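You operate a simulated robot arm through the tools that you are given. There is no shell and no other tool.

Carry out the task below with a simulated two-armed robot. There is one attempt and no reset: what you move stays moved.

TASK
Take the syrup tin on the top of the long steel table and put it away on the low shelf of the right steel shelving. Put the blue pad on the top of the long steel table away on the top of the flour table. Put one of the small square cakes from the top of the long steel table on the small blue tray. Put the 50 mm knobbed cream block from the rear deck of the back press on the top of the side cabinet and the 56 mm knobbed cream block on the loading shelf of the front loader. Put the cream block on the square steel tray. Lift the chest freezer lid open. Do these in any order. Set down upright: syrup tin, knobbed cream block, cream block.

It is judged by the outcome, as a careful person would: the job done as asked, and still so three seconds after it is handed in. It fails if anything else is knocked over, pushed out of place, dropped, spilled or broken. Lids that push on must go on centred and level and be pressed home; caps that screw on are set level and turned clockwise until they are tight.

THE ROBOT
Two 7-joint arms with fingered hands on one trunk, on a base that moves. Base frame: it is fixed to the floor where the robot stands at the start and does not move with it; the origin is under the middle of the robot, x ahead of it, y to its left, z up. Units: m, degrees, N and s.
The left shoulder is at the start at [0.064, 0.174, 1.039], the right one opposite. With the tool pointing down near the work surface each hand reaches from about 0.1 to 0.74 m from the robot's upright axis, wherever it stands, measured 20 degrees to its own side. Places, roughly: blue pad (7x11x3 cm) [1.8, 0.3, 0.8]; chest freezer lid [-4.3, 1.6, 1.1]; cream block (9x5x8 cm) [-1.8, -2.6, 0.8]; knobbed cream block [-1.75, -2.25, 0.75]; loading shelf of the front loader [0.9, -4.1, 0.7]; low shelf of the right steel shelving [-7, -8.6, 0.6]; small blue tray (9x10x2 cm) [1.2, 0.4, 0.8]; small square cake (5x5x3 cm) [1.9, 0.4, 0.8]; square steel tray (10x11x2 cm) [-3.3, -2.5, 0.6]; syrup tin [0.5, 0, 1]; top of the flour table [-8, -6.4, 0.9]; top of the side cabinet (22x82 cm) [-5.42, -4.1, 1.1]. Payload 3.8 kg a hand.
Tool frame (each hand has its own): the origin (TCP) lies between the finger pads and is the grasp point; the fingertips stand 0.026 m ahead of it; z points along the fingers, y is the line along which they close. The gripper opens to 0.132 m; its body begins 0.073 m behind the TCP. The gripper is a hand of 3 fingers: y runs from the thumb to the fingers, the wrist lies at [0, 0, -0.224] in the tool frame.
Orientation is told as [roll, pitch, yaw] about the base's x, y, z axes, in that order, counted from this pose: with the fingers straight down and closing along the base's y, the tool's x points along the base's -x, its y along +y and its z along -z.

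THE INTERFACE
- The arms move only by the tool step_arm. It takes "left_rows", "right_rows" or both (then of equal length, played together; a hand with none holds still); each is a list of rows, each a list of 6 numbers: the shift along the tool's x, y, z in m, then the turn, a rotation vector about the tool's x, y, z in degrees. In form: [[tx, ty, tz, rx, ry, rz], ...]. A call has 1 to 20 rows; each row is the pose to reach, as a shift and turn from the pose commanded when the call began, along the tool's axes at that moment. A row lasts 0.2 s, in which the tool goes at most 0.05 m and 8.6 degrees; a call with a longer step from one row to the next is refused whole. Where a pose cannot be reached the arm comes as near as it can. A force on the tool above 40 N (or 10 N above the force at the start of the call, whichever is more), or a blocked arm, ends the call early, and 0.2 s more pass. In this call time passes only in rows, and 0.2 s behind the last. It gives the time, the measured TCP pose, the force on the tool (base axes), the opening and the grip force at its end, in the units of the frame above (readings bear some noise), with the torque about the TCP (base axes, N m) and any sound that the robot's microphone picked up.
- Cameras (640 x 400 px; columns grow to the right, rows downward): "scene" is now at [0.166, 0.0111, 0.9714]; the picture's right is [0.21, -0.98, 0.00], its down [0.22, 0.05, -0.98] and it looks along [0.95, 0.20, 0.22] (base axes); focal length 214 px, centre (320, 200). "left" rides on the left gripper at [-0.062, 0.003, -0.092] in its tool frame; the picture's right is [-0.05, -1.00, 0.00], its down [0.83, -0.04, -0.56] and it looks along [0.55, -0.03, 0.83] (tool axes); focal length 230 px, centre (320, 200). "right" rides on the right gripper at [0.062, 0.003, -0.092] in its tool frame; the picture's right is [-0.05, 1.00, 0.00], its down [-0.83, -0.04, -0.56] and it looks along [-0.55, -0.03, 0.83] (tool axes); focal length 230 px, centre (320, 200).
- get_image(camera): a new picture of that camera. No time passes.
- move_column(by): moves the trunk up (or, below 0, down) by that many m; the arms and the scene camera ride with it, the base frame stays. It gives what a move gives, with no picture.
- steer(legs): drives the robot by 1 to 6 legs, each [ahead, left, turn to the left] in m, m and degrees, along the robot's own axes; the way and the turn of a leg run together, so that a leg with both is an arc; at most 1.5 m and 180 degrees a leg. The arms and the cameras ride along, it lands a little off, and it stops where it bumps. It gives what a move gives.
- finger_targets(finger1, finger2, thumb_bend, hand): sets how far each is bent, from 0 (flat) to 100 (curled in); at 30 the hand is open as for a grip, at 70 the pads meet at the TCP. One left out holds its place. A second passes; each finger stops where it meets its share of the squeeze, and holds until it gets a number again. It is the only way to open and close the hand. It gives what a move gives, with no picture; readings hold the bend of each and the force on the fingers (four entries, about 0 where the hand has none), thumb and palm.
- head_to(pan, tilt): turns the head with the scene camera to pan (to the left, within 60 degrees either way) and tilt (down, from -29 to 69), counted from straight ahead of the robot (the tilt from the chest, where the trunk bows). It gives what a move gives.
- point_at(camera, pixels): for up to 12 pixels [column, row] of the newest picture of that camera ("zoom" is the newest enlarged one), the place [x, y, z] in the base frame of the surface seen there, good to about 0.003 m, but the place of the scene camera against the robot may be out by one fixed shift of up to 0.012 m in any direction. No time passes.
- enlarge(camera, box): a new picture of the part [left, top, right, bottom] of that camera's present view, enlarged. No time passes.
- hand_in(): hands the job in; it is judged then, once.

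Unless the task says otherwise, let go and move clear before handing in.

The tools are called by a JSON object that holds its "fn" and its "kwargs". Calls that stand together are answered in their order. step_arm: Moves the arms, as the interface text tells. Its arguments: {"type":"object","properties":{"left_rows":{"type":"array","items":{"type":"array","items":{"type":"number"}}},"right_rows":{"type":"array","items":{"type":"array","items":{"type":"number"}}}},"required":[]} The other tools are called the same way: move_column (by) moves the trunk up or down; finger_targets (finger1, finger2, thumb_bend, hand) moves the fingers one by one; steer (legs) drives the base; head_to (pan, tilt) turns the head that bears the scene camera; get_image (camera) takes a picture; point_at (camera, pixels) gives the place of the surface under pixels of a picture; enlarge (camera, box) takes an enlarged picture of a part of a camera's view; hand_in () hands the job in.

At the start:

```text
clock: 0.0
left_tcp_pos: [0.5322, 0.2525, 1.1079]
left_tcp_rot: [-0.1, 0.0, 0.1]
left_contact_force: [0.6, -0.4, -1.3]
left_moment: [0.02, 0.0, 0.0]
left_width: 0.1317
left_finger_force: 0.0
left_shape: jaw
left_bend: [30.0, 30.0, 30.0]
left_finger forces: [0.1, 0.0, 0.1, 0.0, 0.0, 0.0]
right_tcp_pos: [0.3593, -0.0956, 1.1123]
right_tcp_rot: [0.0, 0.1, 0.0]
right_contact_force: [0.2, 0.7, 1.2]
right_moment: [0.0, 0.02, 0.02]
right_width: 0.1317
right_finger_force: 0.0
right_shape: jaw
right_bend: [30.0, 30.0, 30.0]
right_finger forces: [0.1, 0.1, 0.1, 0.0, 0.0, 0.0]
trunk travel left (down, up): [-0.35, 0.132]
robot x, y, heading: [-0.0014, 0.0049, 0.2]
head pan, tilt (commanded): [11.8, -12.7]
```

scene: 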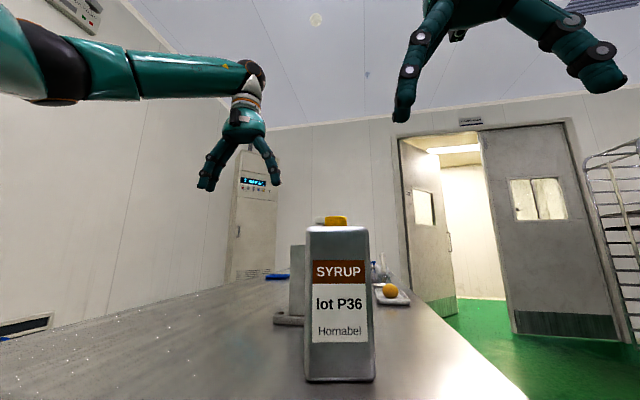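
right: 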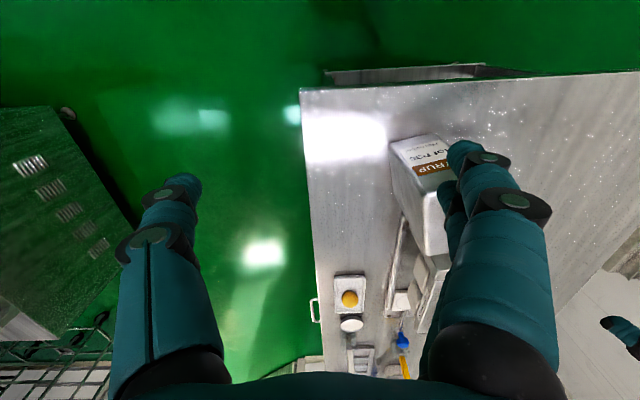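
left: 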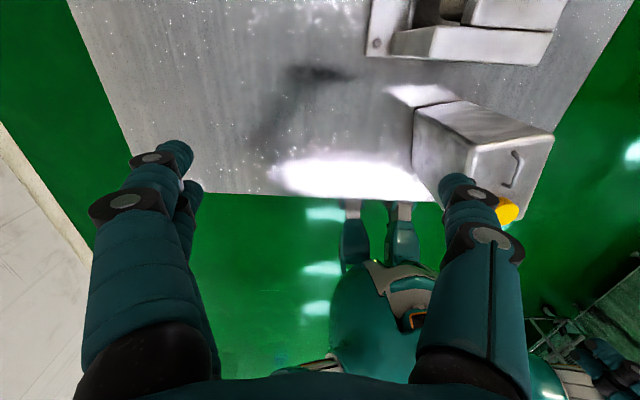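

The first pictures show the syrup tin right ahead on the long table (scene pixel ~337,310). I'll look around more closely before moving.

{"fn": "head_to", "kwargs": {"pan": 0, "tilt": 25}}

{"fn": "get_image", "kwargs": {"camera": "scene"}}

```text
clock: 1.0
left_tcp_pos: [0.5322, 0.251, 1.1079]
left_tcp_rot: [0.0, 0.0, 0.0]
left_contact_force: [-0.1, -0.7, -0.1]
left_moment: [-0.05, 0.0, -0.02]
left_width: 0.1318
left_finger_force: 0.1
left_shape: jaw
left_bend: [30.0, 30.0, 30.0]
left_finger forces: [0.1, 0.0, 0.0, 0.1, 0.1, 0.1]
right_tcp_pos: [0.3598, -0.0976, 1.1132]
right_tcp_rot: [0.0, -0.1, 0.0]
right_contact_force: [0.4, -0.7, -0.4]
right_moment: [0.02, 0.0, 0.0]
right_width: 0.1319
right_finger_force: 0.2
right_shape: jaw
right_bend: [30.0, 30.0, 30.0]
right_finger forces: [0.0, 0.1, 0.0, 0.0, 0.1, 0.1]
trunk travel left (down, up): [-0.35, 0.132]
robot x, y, heading: [-0.0008, -0.0016, 0.1]
head pan, tilt (commanded): [0.0, 25.0]
```

```text
taken
```

scene: 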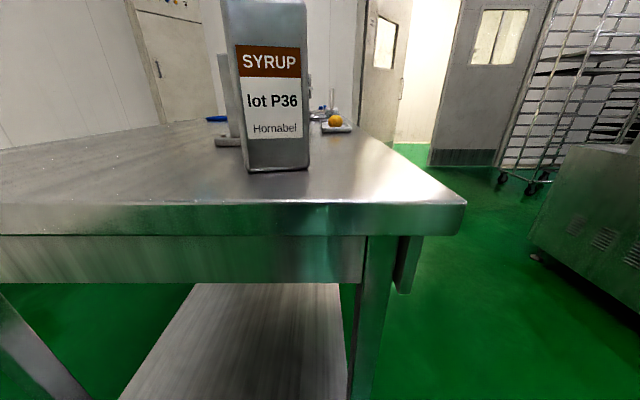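

The tin stands near the table's near edge (pixels 275,90 body; table corner 465,200). I'll measure points on it and the table.

{"fn": "point_at", "kwargs": {"camera": "scene", "pixels": [[250, 168], [308, 168], [240, 30], [300, 30], [275, 130], [464, 200], [370, 200], [100, 203], [350, 130], [235, 142], [216, 118], [330, 290]]}}

{"fn": "point_at", "kwargs": {"camera": "left", "pixels": [[507, 210], [515, 168], [480, 130], [440, 115], [545, 135], [400, 200], [385, 20], [475, 45]]}}

{"fn": "point_at", "kwargs": {"camera": "right", "pixels": [[350, 298], [352, 324], [360, 360], [402, 342], [405, 370], [400, 300], [435, 300], [315, 310], [420, 150], [320, 350], [400, 75]]}}

```text
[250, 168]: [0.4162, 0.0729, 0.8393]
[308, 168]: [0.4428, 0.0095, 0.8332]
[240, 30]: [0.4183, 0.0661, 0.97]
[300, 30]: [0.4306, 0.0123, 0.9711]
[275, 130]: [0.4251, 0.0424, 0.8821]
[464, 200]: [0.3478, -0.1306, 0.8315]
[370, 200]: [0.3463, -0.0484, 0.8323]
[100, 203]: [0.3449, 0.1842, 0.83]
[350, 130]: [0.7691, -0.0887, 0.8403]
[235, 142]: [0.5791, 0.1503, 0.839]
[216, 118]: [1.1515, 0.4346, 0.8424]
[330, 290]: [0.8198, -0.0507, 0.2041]
```

```text
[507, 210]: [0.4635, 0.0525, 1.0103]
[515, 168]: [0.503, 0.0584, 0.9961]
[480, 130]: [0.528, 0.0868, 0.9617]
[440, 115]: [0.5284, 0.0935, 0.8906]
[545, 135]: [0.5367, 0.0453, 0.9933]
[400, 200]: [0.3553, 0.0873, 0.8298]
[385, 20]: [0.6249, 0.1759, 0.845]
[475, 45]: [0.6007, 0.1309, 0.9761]
```

```text
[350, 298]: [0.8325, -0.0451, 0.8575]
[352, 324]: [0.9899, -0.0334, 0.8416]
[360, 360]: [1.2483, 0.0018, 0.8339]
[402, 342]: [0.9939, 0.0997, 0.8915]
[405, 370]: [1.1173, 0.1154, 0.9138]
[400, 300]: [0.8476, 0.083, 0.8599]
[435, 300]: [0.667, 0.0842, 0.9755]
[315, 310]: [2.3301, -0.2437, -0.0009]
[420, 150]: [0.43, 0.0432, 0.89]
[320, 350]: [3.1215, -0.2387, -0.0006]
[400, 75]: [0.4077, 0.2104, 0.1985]
```

Table top is about z 0.835 and the tin spans x 0.42–0.54, y 0.01–0.09. I'll raise the trunk for a better overview of the table.

{"fn": "move_column", "kwargs": {"by": 0.13}}

{"fn": "head_to", "kwargs": {"pan": 10, "tilt": 20}}

{"fn": "get_image", "kwargs": {"camera": "scene"}}

{"fn": "head_to", "kwargs": {"pan": -50, "tilt": 15}}

{"fn": "get_image", "kwargs": {"camera": "scene"}}

{"fn": "head_to", "kwargs": {"pan": 55, "tilt": 15}}

{"fn": "get_image", "kwargs": {"camera": "scene"}}

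```text
clock: 2.6
left_tcp_pos: [0.534, 0.2518, 1.2354]
left_tcp_rot: [-0.1, 0.1, 0.0]
left_contact_force: [1.2, 0.2, -1.2]
left_moment: [0.0, 0.02, 0.01]
left_width: 0.1318
left_finger_force: 0.0
left_shape: jaw
left_bend: [30.0, 30.0, 30.0]
left_finger forces: [0.0, 0.1, 0.0, 0.0, 0.0, 0.1]
right_tcp_pos: [0.3593, -0.0977, 1.243]
right_tcp_rot: [0.1, 0.3, 0.0]
right_contact_force: [0.3, -0.6, -0.6]
right_moment: [0.0, 0.04, 0.02]
right_width: 0.1319
right_finger_force: 0.0
right_shape: jaw
right_bend: [30.0, 30.0, 30.0]
right_finger forces: [0.0, 0.1, 0.0, 0.0, 0.0, 0.0]
trunk travel left (down, up): [-0.48, 0.002]
robot x, y, heading: [-0.0005, 0.0, -0.0]
head pan, tilt (commanded): [0.0, 25.0]
```

```text
clock: 3.3
left_tcp_pos: [0.5315, 0.2511, 1.2382]
left_tcp_rot: [0.1, 0.0, 0.0]
left_contact_force: [0.0, 0.2, 0.4]
left_moment: [0.0, 0.0, -0.02]
left_width: 0.1319
left_finger_force: 0.0
left_shape: jaw
left_bend: [30.0, 30.0, 30.0]
left_finger forces: [0.1, 0.0, 0.0, 0.0, 0.1, 0.0]
right_tcp_pos: [0.3585, -0.0967, 1.2433]
right_tcp_rot: [0.0, 0.0, 0.0]
right_contact_force: [0.0, -0.4, 0.5]
right_moment: [0.02, -0.01, 0.0]
right_width: 0.1319
right_finger_force: 0.1
right_shape: jaw
right_bend: [30.0, 30.0, 30.0]
right_finger forces: [0.1, 0.1, 0.0, 0.0, 0.0, 0.1]
trunk travel left (down, up): [-0.48, 0.002]
robot x, y, heading: [-0.0021, 0.0009, -0.2]
head pan, tilt (commanded): [10.0, 20.0]
```

```text
taken
```

scene: 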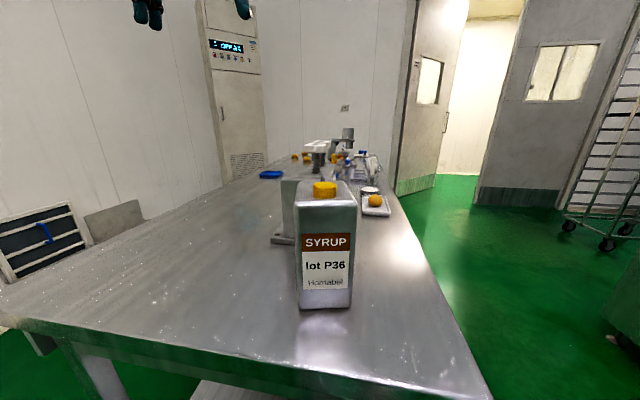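

```text
clock: 4.6
left_tcp_pos: [0.5309, 0.2513, 1.237]
left_tcp_rot: [-0.1, 0.1, 0.1]
left_contact_force: [0.8, 0.3, -0.5]
left_moment: [-0.01, 0.01, 0.0]
left_width: 0.1317
left_finger_force: 0.1
left_shape: jaw
left_bend: [30.0, 30.0, 30.0]
left_finger forces: [0.0, 0.2, 0.1, 0.1, 0.1, 0.0]
right_tcp_pos: [0.36, -0.0974, 1.2432]
right_tcp_rot: [-0.1, 0.1, 0.0]
right_contact_force: [0.0, -0.1, -1.3]
right_moment: [-0.01, -0.01, 0.0]
right_width: 0.1322
right_finger_force: 0.1
right_shape: jaw
right_bend: [30.0, 30.0, 30.0]
right_finger forces: [0.0, 0.0, 0.0, 0.0, 0.1, 0.0]
trunk travel left (down, up): [-0.48, 0.002]
robot x, y, heading: [-0.001, 0.002, -0.1]
head pan, tilt (commanded): [-50.0, 15.0]
```

```text
taken
```

scene: 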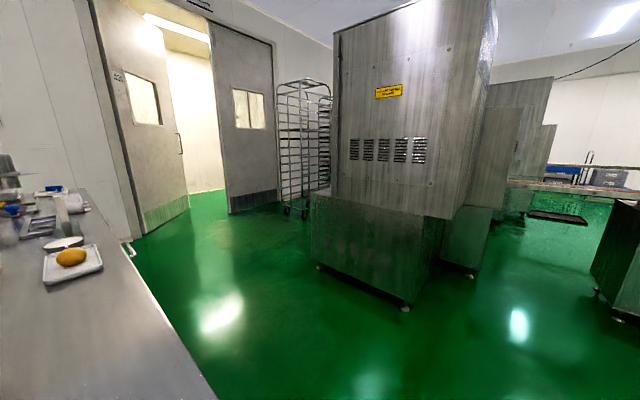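

```text
clock: 6.5
left_tcp_pos: [0.5315, 0.2513, 1.2379]
left_tcp_rot: [0.0, 0.1, 0.2]
left_contact_force: [0.9, -0.2, -0.6]
left_moment: [0.0, -0.01, 0.03]
left_width: 0.1321
left_finger_force: 0.1
left_shape: jaw
left_bend: [30.0, 30.0, 30.0]
left_finger forces: [0.0, 0.1, 0.0, 0.0, 0.0, 0.0]
right_tcp_pos: [0.3589, -0.0972, 1.2438]
right_tcp_rot: [0.0, 0.0, 0.0]
right_contact_force: [-0.4, 0.4, -0.4]
right_moment: [-0.03, 0.01, 0.0]
right_width: 0.1319
right_finger_force: 0.0
right_shape: jaw
right_bend: [30.0, 30.0, 30.0]
right_finger forces: [0.0, 0.0, 0.0, 0.1, 0.0, 0.0]
trunk travel left (down, up): [-0.48, 0.002]
robot x, y, heading: [-0.0007, -0.0013, 0.1]
head pan, tilt (commanded): [55.0, 15.0]
```

```text
taken
```

scene: 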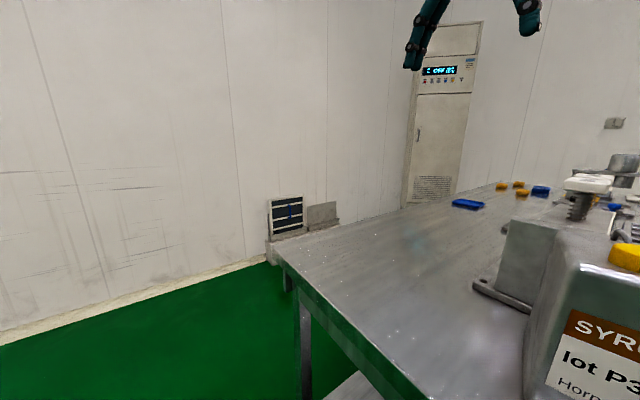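

I see the table's stretch with items at the far end (pixels 460–640, 180–230). I'll measure the table extents and the items from this view.

{"fn": "point_at", "kwargs": {"camera": "scene", "pixels": [[277, 247], [400, 208], [470, 204], [500, 185], [519, 184], [523, 193], [540, 191], [505, 215], [250, 300], [240, 255], [420, 200], [560, 205]]}}

{"fn": "enlarge", "kwargs": {"camera": "scene", "box": [430, 160, 640, 290]}}

```text
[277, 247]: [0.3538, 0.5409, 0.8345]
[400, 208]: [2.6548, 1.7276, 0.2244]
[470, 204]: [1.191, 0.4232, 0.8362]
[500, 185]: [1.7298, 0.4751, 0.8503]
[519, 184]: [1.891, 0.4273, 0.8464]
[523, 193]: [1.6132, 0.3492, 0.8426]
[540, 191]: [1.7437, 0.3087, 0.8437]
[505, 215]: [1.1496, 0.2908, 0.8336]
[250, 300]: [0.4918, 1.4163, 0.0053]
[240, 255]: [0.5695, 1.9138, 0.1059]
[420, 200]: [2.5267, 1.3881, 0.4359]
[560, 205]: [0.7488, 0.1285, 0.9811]
```

```text
3.05 times, centred on (535, 225) of scene
```

zoom: 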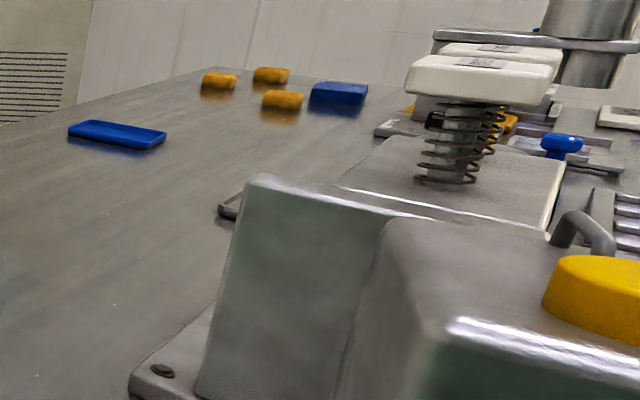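

The cakes are near (1.73,0.48), (1.89,0.43), (1.61,0.35), the tray near (1.19,0.42) and the pad at (1.74,0.31). Before manipulating I'll back off slightly and turn to survey the rest of the room.

{"fn": "steer", "kwargs": {"legs": [[-0.25, 0, 0], [0, 0, -90]]}}

{"fn": "head_to", "kwargs": {"pan": 30, "tilt": 10}}

{"fn": "get_image", "kwargs": {"camera": "scene"}}

{"fn": "head_to", "kwargs": {"pan": -40, "tilt": 10}}

{"fn": "get_image", "kwargs": {"camera": "scene"}}

```text
clock: 12.1
left_tcp_pos: [0.0145, -0.526, 1.2392]
left_tcp_rot: [0.0, -0.1, -88.7]
left_contact_force: [0.9, 0.3, -0.2]
left_moment: [0.0, 0.0, -0.01]
left_width: 0.1319
left_finger_force: 0.1
left_shape: jaw
left_bend: [30.0, 30.0, 30.0]
left_finger forces: [0.0, 0.0, 0.0, 0.0, 0.0, 0.1]
right_tcp_pos: [-0.3378, -0.3604, 1.2429]
right_tcp_rot: [0.0, 0.0, -88.8]
right_contact_force: [-0.6, -0.1, 0.1]
right_moment: [0.01, -0.01, 0.01]
right_width: 0.132
right_finger_force: 0.1
right_shape: jaw
right_bend: [30.0, 30.0, 30.0]
right_finger forces: [0.0, 0.0, 0.0, 0.0, 0.0, 0.1]
trunk travel left (down, up): [-0.48, 0.002]
robot x, y, heading: [-0.2447, -0.0001, -88.6]
head pan, tilt (commanded): [55.0, 15.0]
```

```text
clock: 12.9
left_tcp_pos: [0.0153, -0.5262, 1.2379]
left_tcp_rot: [0.0, 0.0, -88.8]
left_contact_force: [0.7, -0.6, 0.9]
left_moment: [0.06, -0.01, -0.03]
left_width: 0.1318
left_finger_force: 0.0
left_shape: jaw
left_bend: [30.0, 30.0, 30.0]
left_finger forces: [0.0, 0.1, 0.1, 0.1, 0.0, 0.1]
right_tcp_pos: [-0.3366, -0.3601, 1.2427]
right_tcp_rot: [0.0, 0.0, -88.7]
right_contact_force: [0.8, -0.9, -0.4]
right_moment: [0.01, 0.0, -0.01]
right_width: 0.1318
right_finger_force: 0.0
right_shape: jaw
right_bend: [30.0, 30.0, 30.0]
right_finger forces: [0.0, 0.0, 0.1, 0.1, 0.0, 0.0]
trunk travel left (down, up): [-0.48, 0.002]
robot x, y, heading: [-0.2507, 0.0004, -88.6]
head pan, tilt (commanded): [30.0, 10.0]
```

```text
taken
```

scene: 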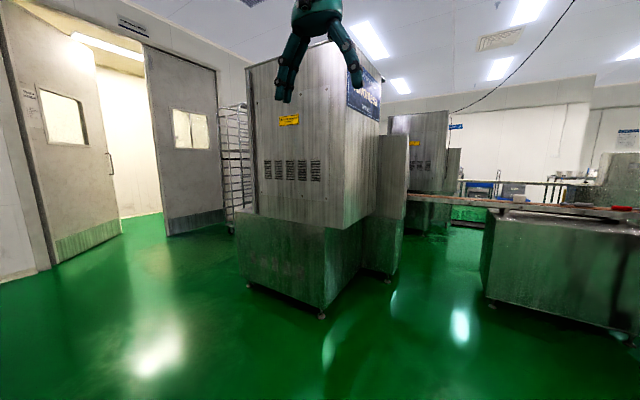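

```text
clock: 14.3
left_tcp_pos: [0.0161, -0.525, 1.2371]
left_tcp_rot: [0.1, -0.1, -88.6]
left_contact_force: [0.6, -0.2, -0.6]
left_moment: [-0.03, 0.0, 0.01]
left_width: 0.1318
left_finger_force: 0.0
left_shape: jaw
left_bend: [30.0, 30.0, 30.0]
left_finger forces: [0.0, 0.1, 0.0, 0.1, 0.0, 0.0]
right_tcp_pos: [-0.3368, -0.36, 1.244]
right_tcp_rot: [-0.1, 0.1, -88.8]
right_contact_force: [0.1, -0.1, 0.2]
right_moment: [-0.01, 0.03, 0.0]
right_width: 0.1319
right_finger_force: 0.1
right_shape: jaw
right_bend: [30.0, 30.0, 30.0]
right_finger forces: [0.0, 0.1, 0.1, 0.0, 0.0, 0.0]
trunk travel left (down, up): [-0.48, 0.002]
robot x, y, heading: [-0.248, 0.0007, -89.0]
head pan, tilt (commanded): [-40.0, 10.0]
```

```text
taken
```

scene: 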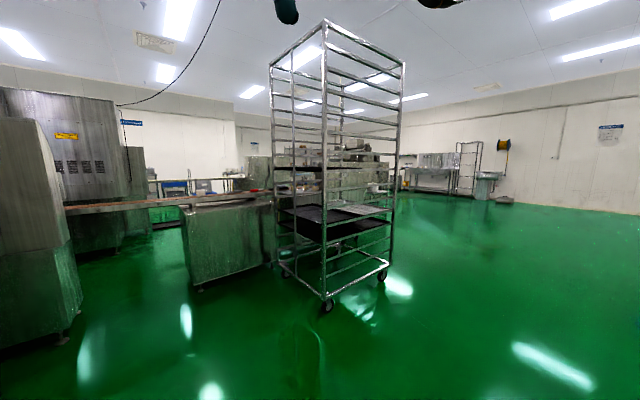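

A wheeled rack stands ahead-right (pixels 270–405, 20–310) and the presses/conveyor lie behind. I'll measure key obstacles and turn further.

{"fn": "point_at", "kwargs": {"camera": "scene", "pixels": [[326, 306], [285, 272], [382, 274], [190, 285], [270, 265], [60, 345], [435, 190], [480, 195], [250, 190], [380, 190], [640, 210], [100, 210]]}}

{"fn": "enlarge", "kwargs": {"camera": "scene", "box": [60, 130, 300, 280]}}

{"fn": "enlarge", "kwargs": {"camera": "scene", "box": [370, 110, 530, 210]}}

{"fn": "steer", "kwargs": {"legs": [[0, 0, -90]]}}

{"fn": "head_to", "kwargs": {"pan": 30, "tilt": 10}}

{"fn": "get_image", "kwargs": {"camera": "scene"}}

{"fn": "head_to", "kwargs": {"pan": -40, "tilt": 10}}

{"fn": "get_image", "kwargs": {"camera": "scene"}}

```text
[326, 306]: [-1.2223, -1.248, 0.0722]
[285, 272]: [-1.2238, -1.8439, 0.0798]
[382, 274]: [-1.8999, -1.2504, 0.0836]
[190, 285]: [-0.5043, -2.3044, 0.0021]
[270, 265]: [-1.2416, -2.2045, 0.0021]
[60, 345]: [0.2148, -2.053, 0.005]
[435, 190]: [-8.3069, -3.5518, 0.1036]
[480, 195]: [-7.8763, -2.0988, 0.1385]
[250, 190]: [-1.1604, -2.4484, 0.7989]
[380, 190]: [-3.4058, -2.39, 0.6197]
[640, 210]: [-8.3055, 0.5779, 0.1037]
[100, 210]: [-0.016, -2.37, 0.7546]
```

```text
2.67 times, centred on (180, 205) of scene
```

zoom: 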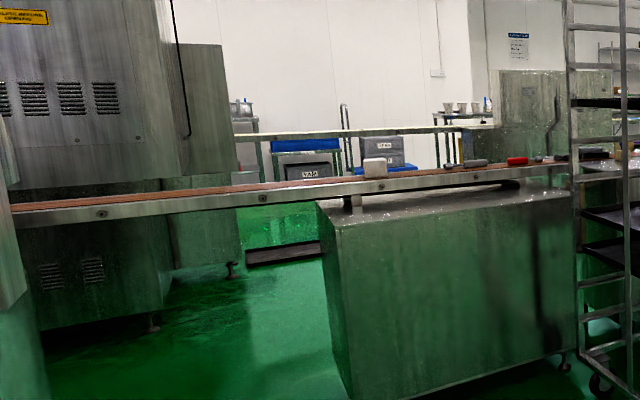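

```text
4.00 times, centred on (450, 160) of scene
```

zoom: 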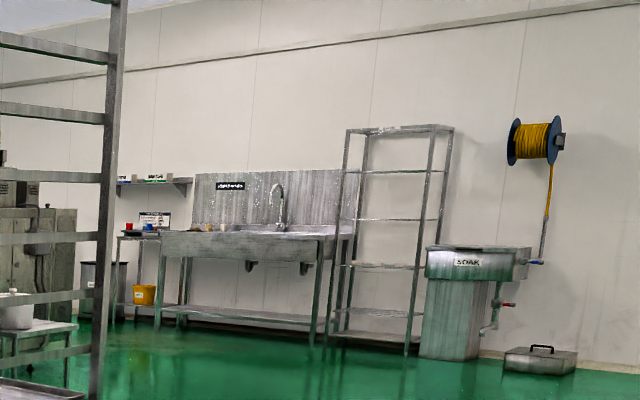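

```text
clock: 18.5
left_tcp_pos: [-0.7701, -0.273, 1.2381]
left_tcp_rot: [0.0, 0.0, -177.7]
left_contact_force: [-0.2, 0.4, 0.0]
left_moment: [-0.04, -0.02, -0.01]
left_width: 0.1321
left_finger_force: 0.1
left_shape: jaw
left_bend: [30.0, 30.0, 30.0]
left_finger forces: [0.0, 0.0, 0.0, 0.0, 0.0, 0.0]
right_tcp_pos: [-0.611, 0.0823, 1.2432]
right_tcp_rot: [0.1, 0.0, -177.7]
right_contact_force: [-0.1, -0.3, 0.3]
right_moment: [-0.04, 0.01, -0.01]
right_width: 0.1319
right_finger_force: 0.0
right_shape: jaw
right_bend: [30.0, 30.0, 30.0]
right_finger forces: [0.0, 0.0, 0.0, 0.0, 0.0, 0.0]
trunk travel left (down, up): [-0.48, 0.002]
robot x, y, heading: [-0.2478, -0.0005, -177.9]
head pan, tilt (commanded): [-40.0, 10.0]
```

```text
clock: 19.9
left_tcp_pos: [-0.7704, -0.2724, 1.2378]
left_tcp_rot: [0.0, 0.0, -177.7]
left_contact_force: [0.1, -0.1, -0.1]
left_moment: [0.01, 0.0, 0.02]
left_width: 0.1316
left_finger_force: 0.0
left_shape: jaw
left_bend: [30.0, 30.0, 30.0]
left_finger forces: [0.1, 0.1, 0.0, 0.0, 0.0, 0.0]
right_tcp_pos: [-0.611, 0.0835, 1.2433]
right_tcp_rot: [0.0, 0.0, -177.7]
right_contact_force: [0.3, 0.4, 1.2]
right_moment: [-0.03, 0.0, 0.03]
right_width: 0.132
right_finger_force: 0.1
right_shape: jaw
right_bend: [30.0, 30.0, 30.0]
right_finger forces: [0.0, 0.0, 0.0, 0.0, 0.1, 0.1]
trunk travel left (down, up): [-0.48, 0.002]
robot x, y, heading: [-0.2489, 0.0017, -177.9]
head pan, tilt (commanded): [30.0, 10.0]
```

```text
taken
```

scene: 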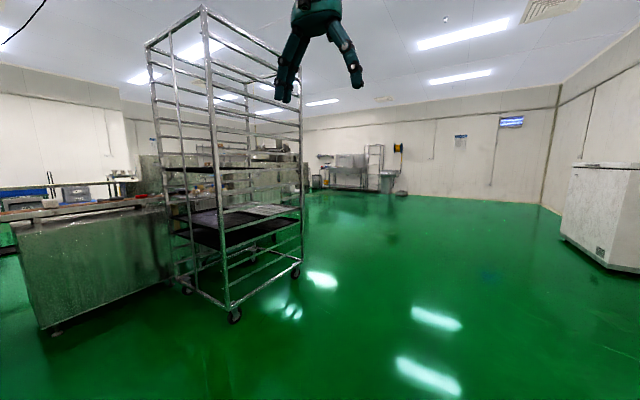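

```text
clock: 21.4
left_tcp_pos: [-0.7703, -0.2731, 1.2383]
left_tcp_rot: [0.0, 0.0, -177.7]
left_contact_force: [0.0, 0.4, -0.4]
left_moment: [0.01, -0.02, -0.03]
left_width: 0.1318
left_finger_force: 0.1
left_shape: jaw
left_bend: [30.0, 30.0, 30.0]
left_finger forces: [0.1, 0.0, 0.1, 0.0, 0.0, 0.0]
right_tcp_pos: [-0.6097, 0.0831, 1.2427]
right_tcp_rot: [0.0, 0.0, -177.8]
right_contact_force: [0.2, -0.3, 0.4]
right_moment: [-0.03, 0.0, 0.01]
right_width: 0.1318
right_finger_force: 0.1
right_shape: jaw
right_bend: [30.0, 30.0, 30.0]
right_finger forces: [0.0, 0.0, 0.1, 0.0, 0.0, 0.1]
trunk travel left (down, up): [-0.48, 0.002]
robot x, y, heading: [-0.2483, -0.0019, -177.8]
head pan, tilt (commanded): [-40.0, 10.0]
```

```text
taken
```

scene: 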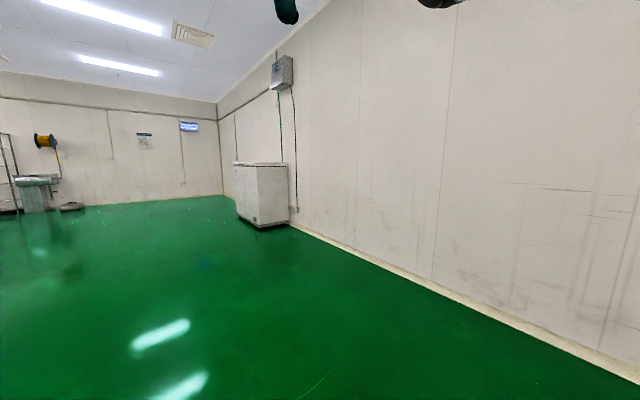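

The floor to the freezer (pixel 262,195) and around is open. I'll start with the cake: drive around the table's left side, facing it from y≈1.0.

{"fn": "steer", "kwargs": {"legs": [[0, -1.02, 0], [0, 0, 88], [0, 1.45, 0]]}}

{"fn": "head_to", "kwargs": {"pan": 0, "tilt": 35}}

{"fn": "get_image", "kwargs": {"camera": "scene"}}

{"fn": "get_image", "kwargs": {"camera": "left"}}

{"fn": "get_image", "kwargs": {"camera": "right"}}

```text
clock: 46.8
left_tcp_pos: [1.4147, 0.4207, 1.2381]
left_tcp_rot: [0.0, 0.0, -91.7]
left_contact_force: [0.1, -0.8, 0.1]
left_moment: [-0.02, 0.0, 0.0]
left_width: 0.1318
left_finger_force: 0.0
left_shape: jaw
left_bend: [30.0, 30.0, 30.0]
left_finger forces: [0.0, 0.0, 0.0, 0.0, 0.1, 0.0]
right_tcp_pos: [1.072, 0.6048, 1.2433]
right_tcp_rot: [0.0, 0.0, -91.8]
right_contact_force: [0.1, -0.3, -0.2]
right_moment: [-0.03, -0.02, -0.01]
right_width: 0.132
right_finger_force: 0.1
right_shape: jaw
right_bend: [30.0, 30.0, 30.0]
right_finger forces: [0.0, 0.0, 0.0, 0.0, 0.0, 0.0]
trunk travel left (down, up): [-0.48, 0.002]
robot x, y, heading: [1.1749, 0.9596, -91.8]
head pan, tilt (commanded): [-40.0, 10.0]
```

```text
clock: 47.9
left_tcp_pos: [1.4154, 0.4219, 1.2377]
left_tcp_rot: [0.0, 0.0, -91.7]
left_contact_force: [-0.1, -0.5, 0.1]
left_moment: [-0.03, 0.01, 0.01]
left_width: 0.1319
left_finger_force: 0.0
left_shape: jaw
left_bend: [30.0, 30.0, 30.0]
left_finger forces: [0.1, 0.0, 0.1, 0.1, 0.0, 0.0]
right_tcp_pos: [1.0729, 0.6057, 1.2439]
right_tcp_rot: [0.0, 0.0, -91.8]
right_contact_force: [-0.2, -0.3, -0.5]
right_moment: [0.01, 0.01, 0.01]
right_width: 0.132
right_finger_force: 0.0
right_shape: jaw
right_bend: [30.0, 30.0, 30.0]
right_finger forces: [0.0, 0.1, 0.0, 0.0, 0.0, 0.0]
trunk travel left (down, up): [-0.48, 0.002]
robot x, y, heading: [1.1786, 0.9623, -91.8]
head pan, tilt (commanded): [0.0, 35.0]
```

```text
taken
```

scene: 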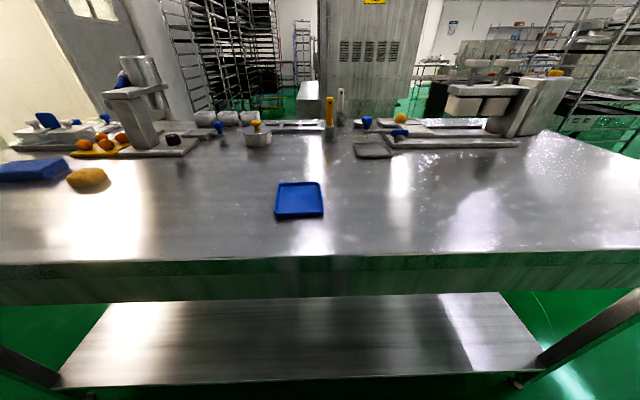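

```text
taken
```

left: 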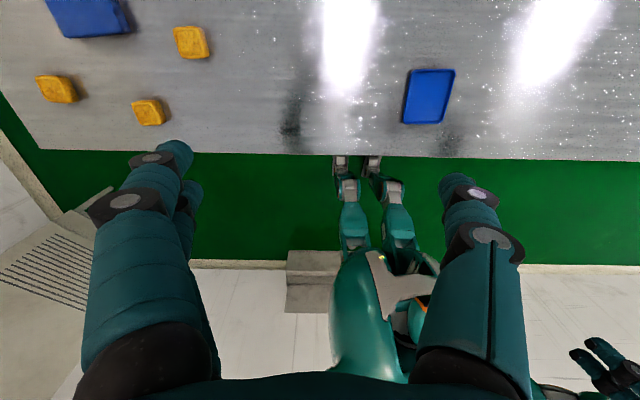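

```text
taken
```

right: 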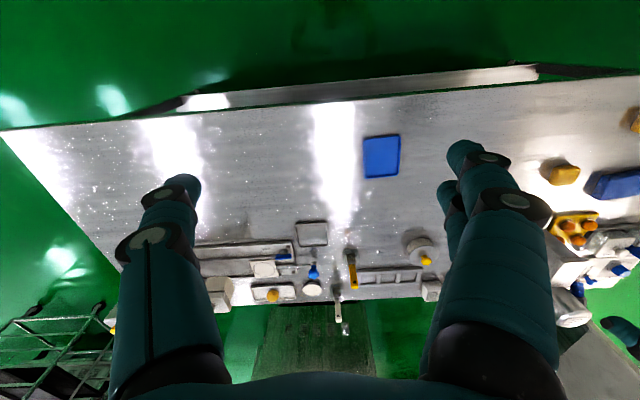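

The left camera shows three cakes (57,88), (147,112), (190,42), the pad (90,15) and the tray (428,95). I'll measure those.

{"fn": "point_at", "kwargs": {"camera": "left", "pixels": [[190, 42], [57, 88], [147, 112], [412, 70], [454, 70], [403, 122], [441, 123], [428, 95], [90, 15], [60, 37], [130, 28], [130, 5]]}}

{"fn": "point_at", "kwargs": {"camera": "scene", "pixels": [[88, 178], [298, 200], [279, 215], [322, 214], [279, 184], [320, 183], [30, 170]]}}

```text
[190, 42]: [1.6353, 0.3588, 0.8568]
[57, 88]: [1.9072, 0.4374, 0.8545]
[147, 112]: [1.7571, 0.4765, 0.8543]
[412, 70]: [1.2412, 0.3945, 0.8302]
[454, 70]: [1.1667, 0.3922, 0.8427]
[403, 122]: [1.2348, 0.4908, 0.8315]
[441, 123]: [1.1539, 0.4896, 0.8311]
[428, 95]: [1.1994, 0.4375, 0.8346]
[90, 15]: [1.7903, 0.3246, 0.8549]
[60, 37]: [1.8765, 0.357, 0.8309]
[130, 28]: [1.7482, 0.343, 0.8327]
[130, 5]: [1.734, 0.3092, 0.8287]
```

```text
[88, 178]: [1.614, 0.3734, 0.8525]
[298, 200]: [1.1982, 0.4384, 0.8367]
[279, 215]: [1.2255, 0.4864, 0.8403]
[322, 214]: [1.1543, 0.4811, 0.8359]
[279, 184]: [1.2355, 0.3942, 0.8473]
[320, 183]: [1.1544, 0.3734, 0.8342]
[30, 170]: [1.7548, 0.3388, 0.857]
```

The tray centre is about (1.198, 0.438) and the nearest cake about (1.635, 0.36), top z≈0.857. I'll shift the base 0.13 m along the table and square the heading, then lower the trunk to the working height.

{"fn": "steer", "kwargs": {"legs": [[0, 0.14, 1.8]]}}

{"fn": "move_column", "kwargs": {"by": -0.1}}

{"fn": "finger_targets", "kwargs": {"hand": "left", "finger1": 42, "finger2": 42, "thumb_bend": 42}}

{"fn": "get_image", "kwargs": {"camera": "left"}}

```text
clock: 49.7
left_tcp_pos: [1.567, 0.4268, 1.2379]
left_tcp_rot: [0.0, 0.0, -90.0]
left_contact_force: [0.6, -0.1, 0.7]
left_moment: [0.01, 0.0, -0.01]
left_width: 0.1319
left_finger_force: 0.0
left_shape: jaw
left_bend: [30.0, 30.0, 30.0]
left_finger forces: [0.0, 0.0, 0.0, 0.0, 0.1, 0.0]
right_tcp_pos: [1.2183, 0.6006, 1.2437]
right_tcp_rot: [0.0, 0.1, -90.1]
right_contact_force: [0.4, 0.2, 0.0]
right_moment: [0.02, 0.02, 0.03]
right_width: 0.1319
right_finger_force: 0.1
right_shape: jaw
right_bend: [30.0, 30.0, 30.0]
right_finger forces: [0.0, 0.1, 0.0, 0.1, 0.0, 0.1]
trunk travel left (down, up): [-0.48, 0.002]
robot x, y, heading: [1.3146, 0.9602, -89.9]
head pan, tilt (commanded): [0.0, 35.0]
```

```text
clock: 51.1
left_tcp_pos: [1.5673, 0.4272, 1.1391]
left_tcp_rot: [-0.1, -0.2, -89.9]
left_contact_force: [0.6, -0.1, 0.0]
left_moment: [-0.05, 0.01, 0.0]
left_width: 0.1318
left_finger_force: 0.0
left_shape: jaw
left_bend: [30.0, 30.0, 30.0]
left_finger forces: [0.0, 0.0, 0.0, 0.0, 0.1, 0.0]
right_tcp_pos: [1.2177, 0.6011, 1.1442]
right_tcp_rot: [-0.1, -0.2, -90.2]
right_contact_force: [-1.0, 0.5, -0.1]
right_moment: [-0.01, 0.01, -0.01]
right_width: 0.1316
right_finger_force: 0.0
right_shape: jaw
right_bend: [30.0, 30.0, 30.0]
right_finger forces: [0.0, 0.1, 0.0, 0.1, 0.0, 0.1]
trunk travel left (down, up): [-0.38, 0.102]
robot x, y, heading: [1.3161, 0.957, -89.8]
head pan, tilt (commanded): [0.0, 35.0]
```

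```text
clock: 52.1
left_tcp_pos: [1.5678, 0.4251, 1.1372]
left_tcp_rot: [-0.1, 0.0, -90.0]
left_contact_force: [-0.1, -0.7, -0.2]
left_moment: [0.0, 0.01, 0.01]
left_width: 0.0957
left_finger_force: 0.1
left_shape: fingers
left_bend: [42.0, 42.0, 42.0]
left_finger forces: [0.0, 0.0, 0.0, 0.1, 0.0, 0.1]
right_tcp_pos: [1.218, 0.5997, 1.1431]
right_tcp_rot: [0.0, -0.1, -90.1]
right_contact_force: [0.4, -0.2, -0.2]
right_moment: [-0.02, 0.0, 0.01]
right_width: 0.1318
right_finger_force: 0.1
right_shape: jaw
right_bend: [30.0, 30.0, 30.0]
right_finger forces: [0.0, 0.0, 0.0, 0.0, 0.0, 0.0]
trunk travel left (down, up): [-0.38, 0.102]
robot x, y, heading: [1.3163, 0.9577, -90.3]
head pan, tilt (commanded): [0.0, 35.0]
```

```text
taken
```

left: 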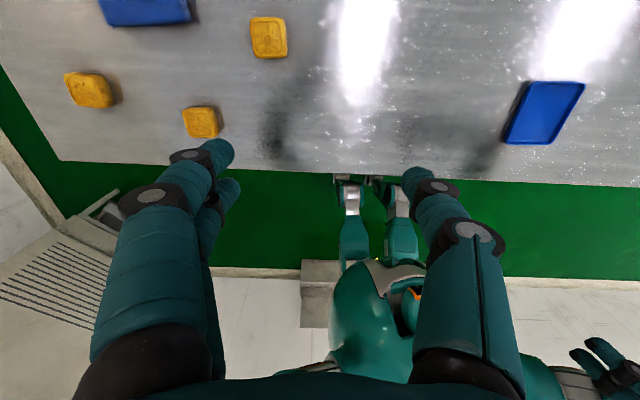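

Now the near cake is at left-camera pixel (269,37). I'll measure its corners to get its exact centre and turn.

{"fn": "point_at", "kwargs": {"camera": "left", "pixels": [[269, 37], [252, 18], [284, 18], [257, 57], [287, 54], [500, 143], [558, 146], [583, 84], [530, 82], [545, 112], [202, 122]]}}

{"fn": "enlarge", "kwargs": {"camera": "left", "box": [180, 0, 340, 100]}}

```text
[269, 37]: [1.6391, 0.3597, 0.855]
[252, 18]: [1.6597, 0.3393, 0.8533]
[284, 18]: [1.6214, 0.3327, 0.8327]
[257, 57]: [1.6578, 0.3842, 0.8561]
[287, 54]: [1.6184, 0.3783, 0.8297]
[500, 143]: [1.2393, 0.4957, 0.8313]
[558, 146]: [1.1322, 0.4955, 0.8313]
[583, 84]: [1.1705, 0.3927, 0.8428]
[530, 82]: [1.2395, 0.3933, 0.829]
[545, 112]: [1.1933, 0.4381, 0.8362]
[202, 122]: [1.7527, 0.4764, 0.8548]
```

```text
4.00 times, centred on (260, 50) of left
```

zoom: 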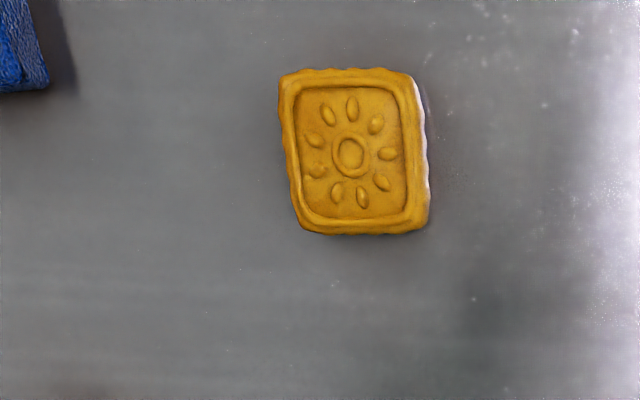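

Cake centre ≈ (1.638, 0.360), square to the axes. I'll bring the left hand above it and go down partway.

{"fn": "step_arm", "kwargs": {"left_rows": [[-0.032, 0.035, 0, 0, 0, 0], [-0.065, 0.07, 0, 0, 0, 0], [-0.065, 0.07, 0.045, 0, 0, 0], [-0.065, 0.07, 0.09, 0, 0, 0], [-0.065, 0.07, 0.135, 0, 0, 0], [-0.065, 0.07, 0.18, 0, 0, 0], [-0.065, 0.07, 0.2, 0, 0, 0], [-0.065, 0.07, 0.2, 0, 0, 0]]}}

{"fn": "get_image", "kwargs": {"camera": "left"}}

{"fn": "get_image", "kwargs": {"camera": "scene"}}

```text
clock: 53.9
left_tcp_pos: [1.6382, 0.3629, 0.9382]
left_tcp_rot: [-0.1, -0.1, -89.9]
left_contact_force: [0.1, 0.4, -0.6]
left_moment: [0.0, -0.02, 0.01]
left_width: 0.0957
left_finger_force: 0.0
left_shape: fingers
left_bend: [42.0, 42.0, 42.0]
left_finger forces: [0.1, 0.0, 0.1, 0.1, 0.1, 0.1]
right_tcp_pos: [1.2183, 0.6007, 1.1432]
right_tcp_rot: [-0.1, 0.0, -90.0]
right_contact_force: [-0.1, 0.2, 0.5]
right_moment: [-0.01, -0.02, -0.02]
right_width: 0.1319
right_finger_force: 0.1
right_shape: jaw
right_bend: [30.0, 30.0, 30.0]
right_finger forces: [0.1, 0.0, 0.0, 0.0, 0.1, 0.0]
trunk travel left (down, up): [-0.38, 0.102]
robot x, y, heading: [1.3136, 0.961, -90.1]
head pan, tilt (commanded): [0.0, 35.0]
```

```text
taken
```

left: 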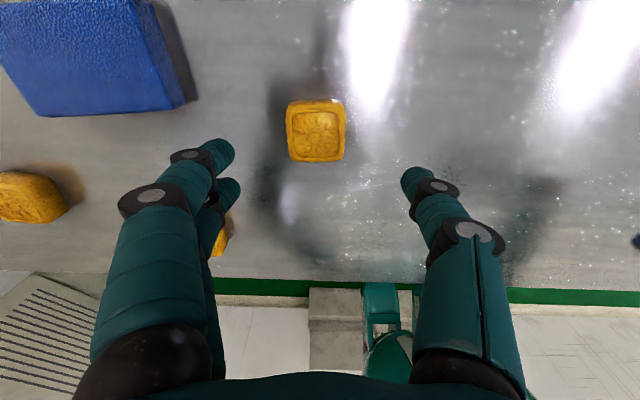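

```text
taken
```

scene: 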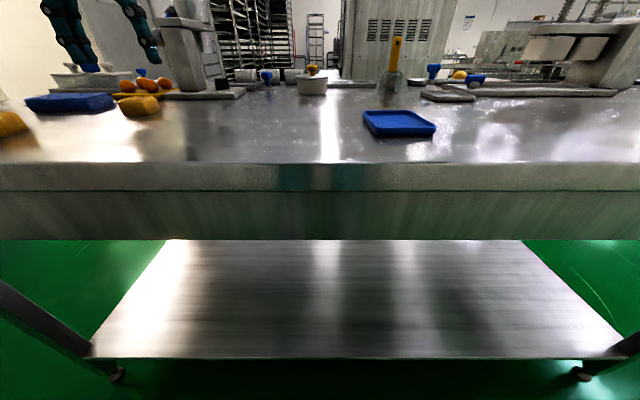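

Hand is right over the cake (pixel 316,131). I'll verify its position and see the finger placement.

{"fn": "point_at", "kwargs": {"camera": "left", "pixels": [[316, 131], [289, 103], [342, 103], [290, 158], [343, 157], [250, 200], [180, 100]]}}

```text
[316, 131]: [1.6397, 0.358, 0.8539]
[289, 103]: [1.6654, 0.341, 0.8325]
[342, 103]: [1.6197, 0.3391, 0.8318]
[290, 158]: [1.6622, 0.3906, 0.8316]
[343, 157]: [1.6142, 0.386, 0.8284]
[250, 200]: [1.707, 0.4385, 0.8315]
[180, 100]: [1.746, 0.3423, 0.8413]
```

Centred on the cake to within 2 mm. I'll lower to TCP z≈0.864 and look.

{"fn": "step_arm", "kwargs": {"left_rows": [[0, 0.001, 0.03, 0, 0, 0], [0, 0.001, 0.055, 0, 0, 0], [0, 0.001, 0.068, 0, 0, 0], [0, 0.001, 0.073, 0, 0, 0], [0, 0.001, 0.073, 0, 0, 0]]}}

{"fn": "get_image", "kwargs": {"camera": "left"}}

```text
clock: 55.1
left_tcp_pos: [1.64, 0.3618, 0.8651]
left_tcp_rot: [0.0, 0.0, -90.0]
left_contact_force: [0.0, -0.2, 1.2]
left_moment: [0.01, -0.02, 0.01]
left_width: 0.0955
left_finger_force: 0.0
left_shape: fingers
left_bend: [42.0, 42.0, 42.0]
left_finger forces: [0.0, 0.0, 0.1, 0.1, 0.1, 0.1]
right_tcp_pos: [1.217, 0.5989, 1.1438]
right_tcp_rot: [0.0, -0.1, -90.1]
right_contact_force: [0.2, -0.2, -0.5]
right_moment: [0.03, -0.02, 0.01]
right_width: 0.1318
right_finger_force: 0.0
right_shape: jaw
right_bend: [30.0, 30.0, 30.0]
right_finger forces: [0.1, 0.1, 0.1, 0.0, 0.0, 0.1]
trunk travel left (down, up): [-0.38, 0.102]
robot x, y, heading: [1.3145, 0.9579, -90.2]
head pan, tilt (commanded): [0.0, 35.0]
```

```text
taken
```

left: 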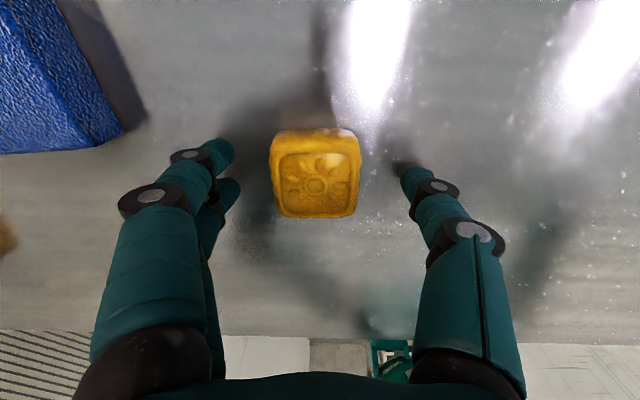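

Fingers straddle the cake with clearance. I'll close gently.

{"fn": "finger_targets", "kwargs": {"hand": "left", "finger1": 56, "finger2": 56, "thumb_bend": 56}}

{"fn": "get_image", "kwargs": {"camera": "left"}}

```text
clock: 56.1
left_tcp_pos: [1.6387, 0.3623, 0.8651]
left_tcp_rot: [0.1, 0.0, -90.0]
left_contact_force: [0.8, -0.5, -0.4]
left_moment: [0.03, 0.0, -0.01]
left_width: 0.0496
left_finger_force: 0.3
left_shape: fingers
left_bend: [55.0, 56.0, 56.0]
left_finger forces: [0.3, 0.2, 0.0, 0.0, 0.4, 0.1]
right_tcp_pos: [1.2181, 0.6008, 1.1439]
right_tcp_rot: [0.1, 0.0, -90.2]
right_contact_force: [-0.3, -0.4, -0.1]
right_moment: [0.0, -0.02, 0.01]
right_width: 0.1319
right_finger_force: 0.1
right_shape: jaw
right_bend: [30.0, 30.0, 30.0]
right_finger forces: [0.1, 0.0, 0.1, 0.0, 0.1, 0.0]
trunk travel left (down, up): [-0.38, 0.102]
robot x, y, heading: [1.3126, 0.9606, -90.1]
head pan, tilt (commanded): [0.0, 35.0]
```

```text
taken
```

left: 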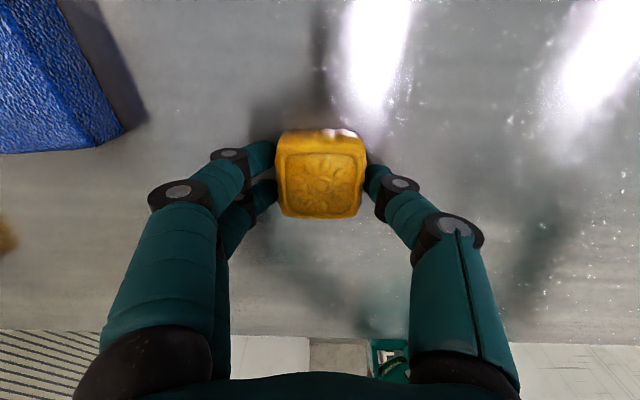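

Light contact at width 0.05. I'll squeeze a little more for a secure hold.

{"fn": "finger_targets", "kwargs": {"hand": "left", "finger1": 59, "finger2": 59, "thumb_bend": 59}}

```text
clock: 57.1
left_tcp_pos: [1.638, 0.3624, 0.8638]
left_tcp_rot: [0.0, -0.1, -90.0]
left_contact_force: [0.0, 0.4, 0.8]
left_moment: [-0.04, 0.03, 0.06]
left_width: 0.0474
left_finger_force: 3.3
left_shape: fingers
left_bend: [56.0, 57.0, 57.0]
left_finger forces: [1.9, 1.5, 0.1, 0.0, 3.4, 0.0]
right_tcp_pos: [1.2175, 0.6008, 1.1437]
right_tcp_rot: [-0.1, -0.1, -90.1]
right_contact_force: [0.3, 0.4, 0.5]
right_moment: [0.02, -0.01, -0.03]
right_width: 0.1319
right_finger_force: 0.1
right_shape: jaw
right_bend: [30.0, 30.0, 30.0]
right_finger forces: [0.0, 0.1, 0.1, 0.0, 0.0, 0.1]
trunk travel left (down, up): [-0.38, 0.102]
robot x, y, heading: [1.3155, 0.9584, -90.0]
head pan, tilt (commanded): [0.0, 35.0]
```

Grip force 3.3 N; I'll lift the cake and check it is held.

{"fn": "step_arm", "kwargs": {"left_rows": [[0, 0, -0.02, 0, 0, 0], [0, 0, -0.05, 0, 0, 0], [0, 0, -0.09, 0, 0, 0], [0, 0, -0.12, 0, 0, 0]]}}

{"fn": "get_image", "kwargs": {"camera": "left"}}

```text
clock: 58.1
left_tcp_pos: [1.6377, 0.3621, 0.9843]
left_tcp_rot: [0.0, -0.1, -90.0]
left_contact_force: [-1.0, -0.5, -0.6]
left_moment: [-0.02, -0.04, 0.01]
left_width: 0.0473
left_finger_force: 3.8
left_shape: fingers
left_bend: [56.0, 57.0, 57.0]
left_finger forces: [1.9, 1.6, 0.0, 0.1, 3.4, 0.0]
right_tcp_pos: [1.2187, 0.6005, 1.1437]
right_tcp_rot: [0.1, 0.0, -90.1]
right_contact_force: [-0.3, 0.3, -0.7]
right_moment: [0.04, 0.0, 0.0]
right_width: 0.132
right_finger_force: 0.1
right_shape: jaw
right_bend: [30.0, 30.0, 30.0]
right_finger forces: [0.1, 0.1, 0.1, 0.0, 0.0, 0.1]
trunk travel left (down, up): [-0.38, 0.102]
robot x, y, heading: [1.313, 0.9585, -89.9]
head pan, tilt (commanded): [0.0, 35.0]
```

```text
taken
```

left: 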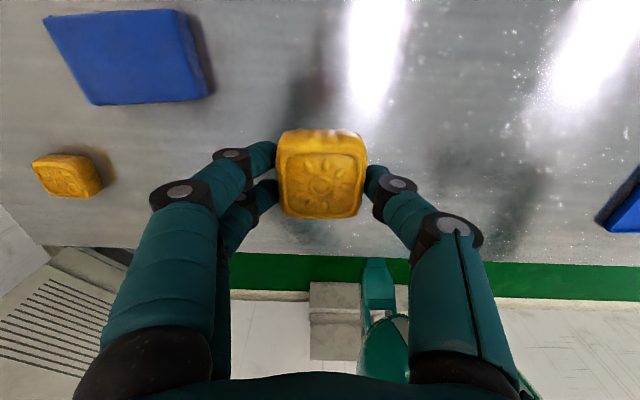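

The cake is held firmly. I'll drive 0.44 m to the right so the hand comes over the tray.

{"fn": "steer", "kwargs": {"legs": [[0, -0.44, 0]]}}

{"fn": "get_image", "kwargs": {"camera": "left"}}

```text
clock: 62.5
left_tcp_pos: [1.1941, 0.3629, 0.9844]
left_tcp_rot: [0.0, 0.0, -89.5]
left_contact_force: [-0.3, 0.9, -1.3]
left_moment: [-0.02, 0.0, 0.01]
left_width: 0.0473
left_finger_force: 3.4
left_shape: fingers
left_bend: [56.0, 57.0, 57.0]
left_finger forces: [1.9, 1.6, 0.1, 0.0, 3.4, 0.1]
right_tcp_pos: [0.7744, 0.5973, 1.1438]
right_tcp_rot: [-0.1, -0.1, -89.6]
right_contact_force: [0.7, 0.1, -0.8]
right_moment: [-0.01, 0.04, -0.02]
right_width: 0.1316
right_finger_force: 0.0
right_shape: jaw
right_bend: [30.0, 30.0, 30.0]
right_finger forces: [0.0, 0.0, 0.0, 0.0, 0.0, 0.0]
trunk travel left (down, up): [-0.38, 0.102]
robot x, y, heading: [0.8727, 0.9581, -89.7]
head pan, tilt (commanded): [0.0, 35.0]
```

```text
taken
```

left: 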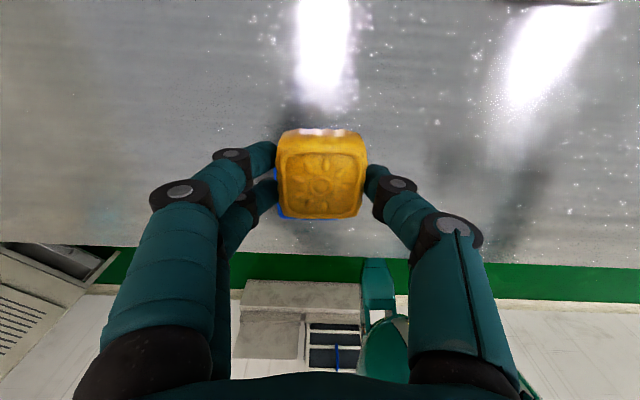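

The tray hides just behind the cake. I'll inspect the tray's rim height from the scene camera before lowering.

{"fn": "head_to", "kwargs": {"pan": 30, "tilt": 40}}

{"fn": "get_image", "kwargs": {"camera": "scene"}}

```text
clock: 63.5
left_tcp_pos: [1.1948, 0.3639, 0.9838]
left_tcp_rot: [0.0, 0.0, -89.4]
left_contact_force: [-0.2, 0.4, -0.9]
left_moment: [0.0, -0.01, -0.03]
left_width: 0.0475
left_finger_force: 3.5
left_shape: fingers
left_bend: [56.0, 57.0, 57.0]
left_finger forces: [1.8, 1.6, 0.0, 0.0, 3.5, 0.0]
right_tcp_pos: [0.7723, 0.5975, 1.1434]
right_tcp_rot: [0.0, 0.0, -89.6]
right_contact_force: [0.3, -0.2, 0.0]
right_moment: [-0.01, 0.02, 0.01]
right_width: 0.1319
right_finger_force: 0.0
right_shape: jaw
right_bend: [30.0, 30.0, 30.0]
right_finger forces: [0.0, 0.0, 0.1, 0.1, 0.0, 0.0]
trunk travel left (down, up): [-0.38, 0.102]
robot x, y, heading: [0.868, 0.957, -89.5]
head pan, tilt (commanded): [30.0, 40.0]
```

```text
taken
```

scene: 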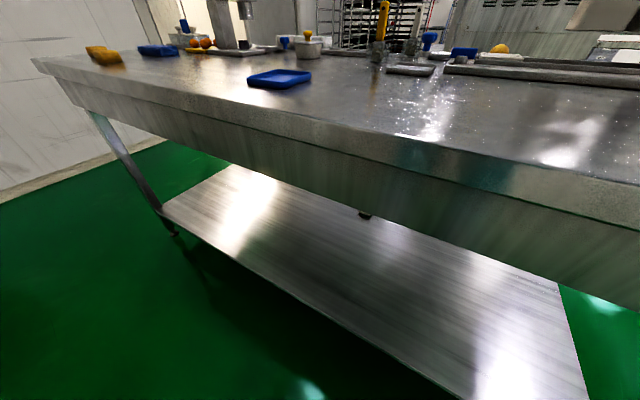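

The hand is just out of view above; I'll tilt up and zoom onto the tray.

{"fn": "head_to", "kwargs": {"pan": 35, "tilt": 20}}

{"fn": "enlarge", "kwargs": {"camera": "scene", "box": [200, 100, 440, 250]}}

```text
clock: 64.3
left_tcp_pos: [1.1939, 0.3638, 0.9849]
left_tcp_rot: [0.0, 0.0, -89.6]
left_contact_force: [-0.7, -0.7, -1.4]
left_moment: [-0.03, 0.01, 0.01]
left_width: 0.047
left_finger_force: 3.5
left_shape: fingers
left_bend: [56.0, 57.0, 57.0]
left_finger forces: [1.9, 1.7, 0.0, 0.0, 3.5, 0.1]
right_tcp_pos: [0.7731, 0.5977, 1.1441]
right_tcp_rot: [0.1, 0.0, -89.6]
right_contact_force: [-0.1, -0.4, -0.1]
right_moment: [-0.02, 0.0, 0.04]
right_width: 0.132
right_finger_force: 0.0
right_shape: jaw
right_bend: [30.0, 30.0, 30.0]
right_finger forces: [0.0, 0.0, 0.0, 0.0, 0.0, 0.1]
trunk travel left (down, up): [-0.38, 0.102]
robot x, y, heading: [0.869, 0.9563, -89.7]
head pan, tilt (commanded): [35.0, 20.0]
```

```text
2.67 times, centred on (320, 175) of scene
```

zoom: 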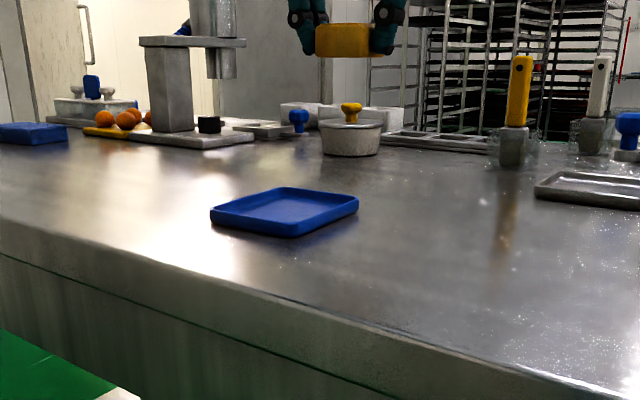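

The tray shows a small rim around a flat floor (zoom 285,210). I'll measure rim and floor.

{"fn": "point_at", "kwargs": {"camera": "zoom", "pixels": [[212, 210], [294, 226], [357, 198], [283, 189], [285, 207], [290, 237], [330, 208], [240, 204], [343, 52], [343, 30]]}}

```text
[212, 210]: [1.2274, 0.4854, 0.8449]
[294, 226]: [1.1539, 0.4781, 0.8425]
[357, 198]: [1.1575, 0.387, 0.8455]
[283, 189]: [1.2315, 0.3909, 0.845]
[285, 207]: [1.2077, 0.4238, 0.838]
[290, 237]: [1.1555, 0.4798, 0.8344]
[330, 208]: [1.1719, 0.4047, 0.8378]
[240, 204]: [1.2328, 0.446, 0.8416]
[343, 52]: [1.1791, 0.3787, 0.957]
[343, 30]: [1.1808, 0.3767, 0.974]
```

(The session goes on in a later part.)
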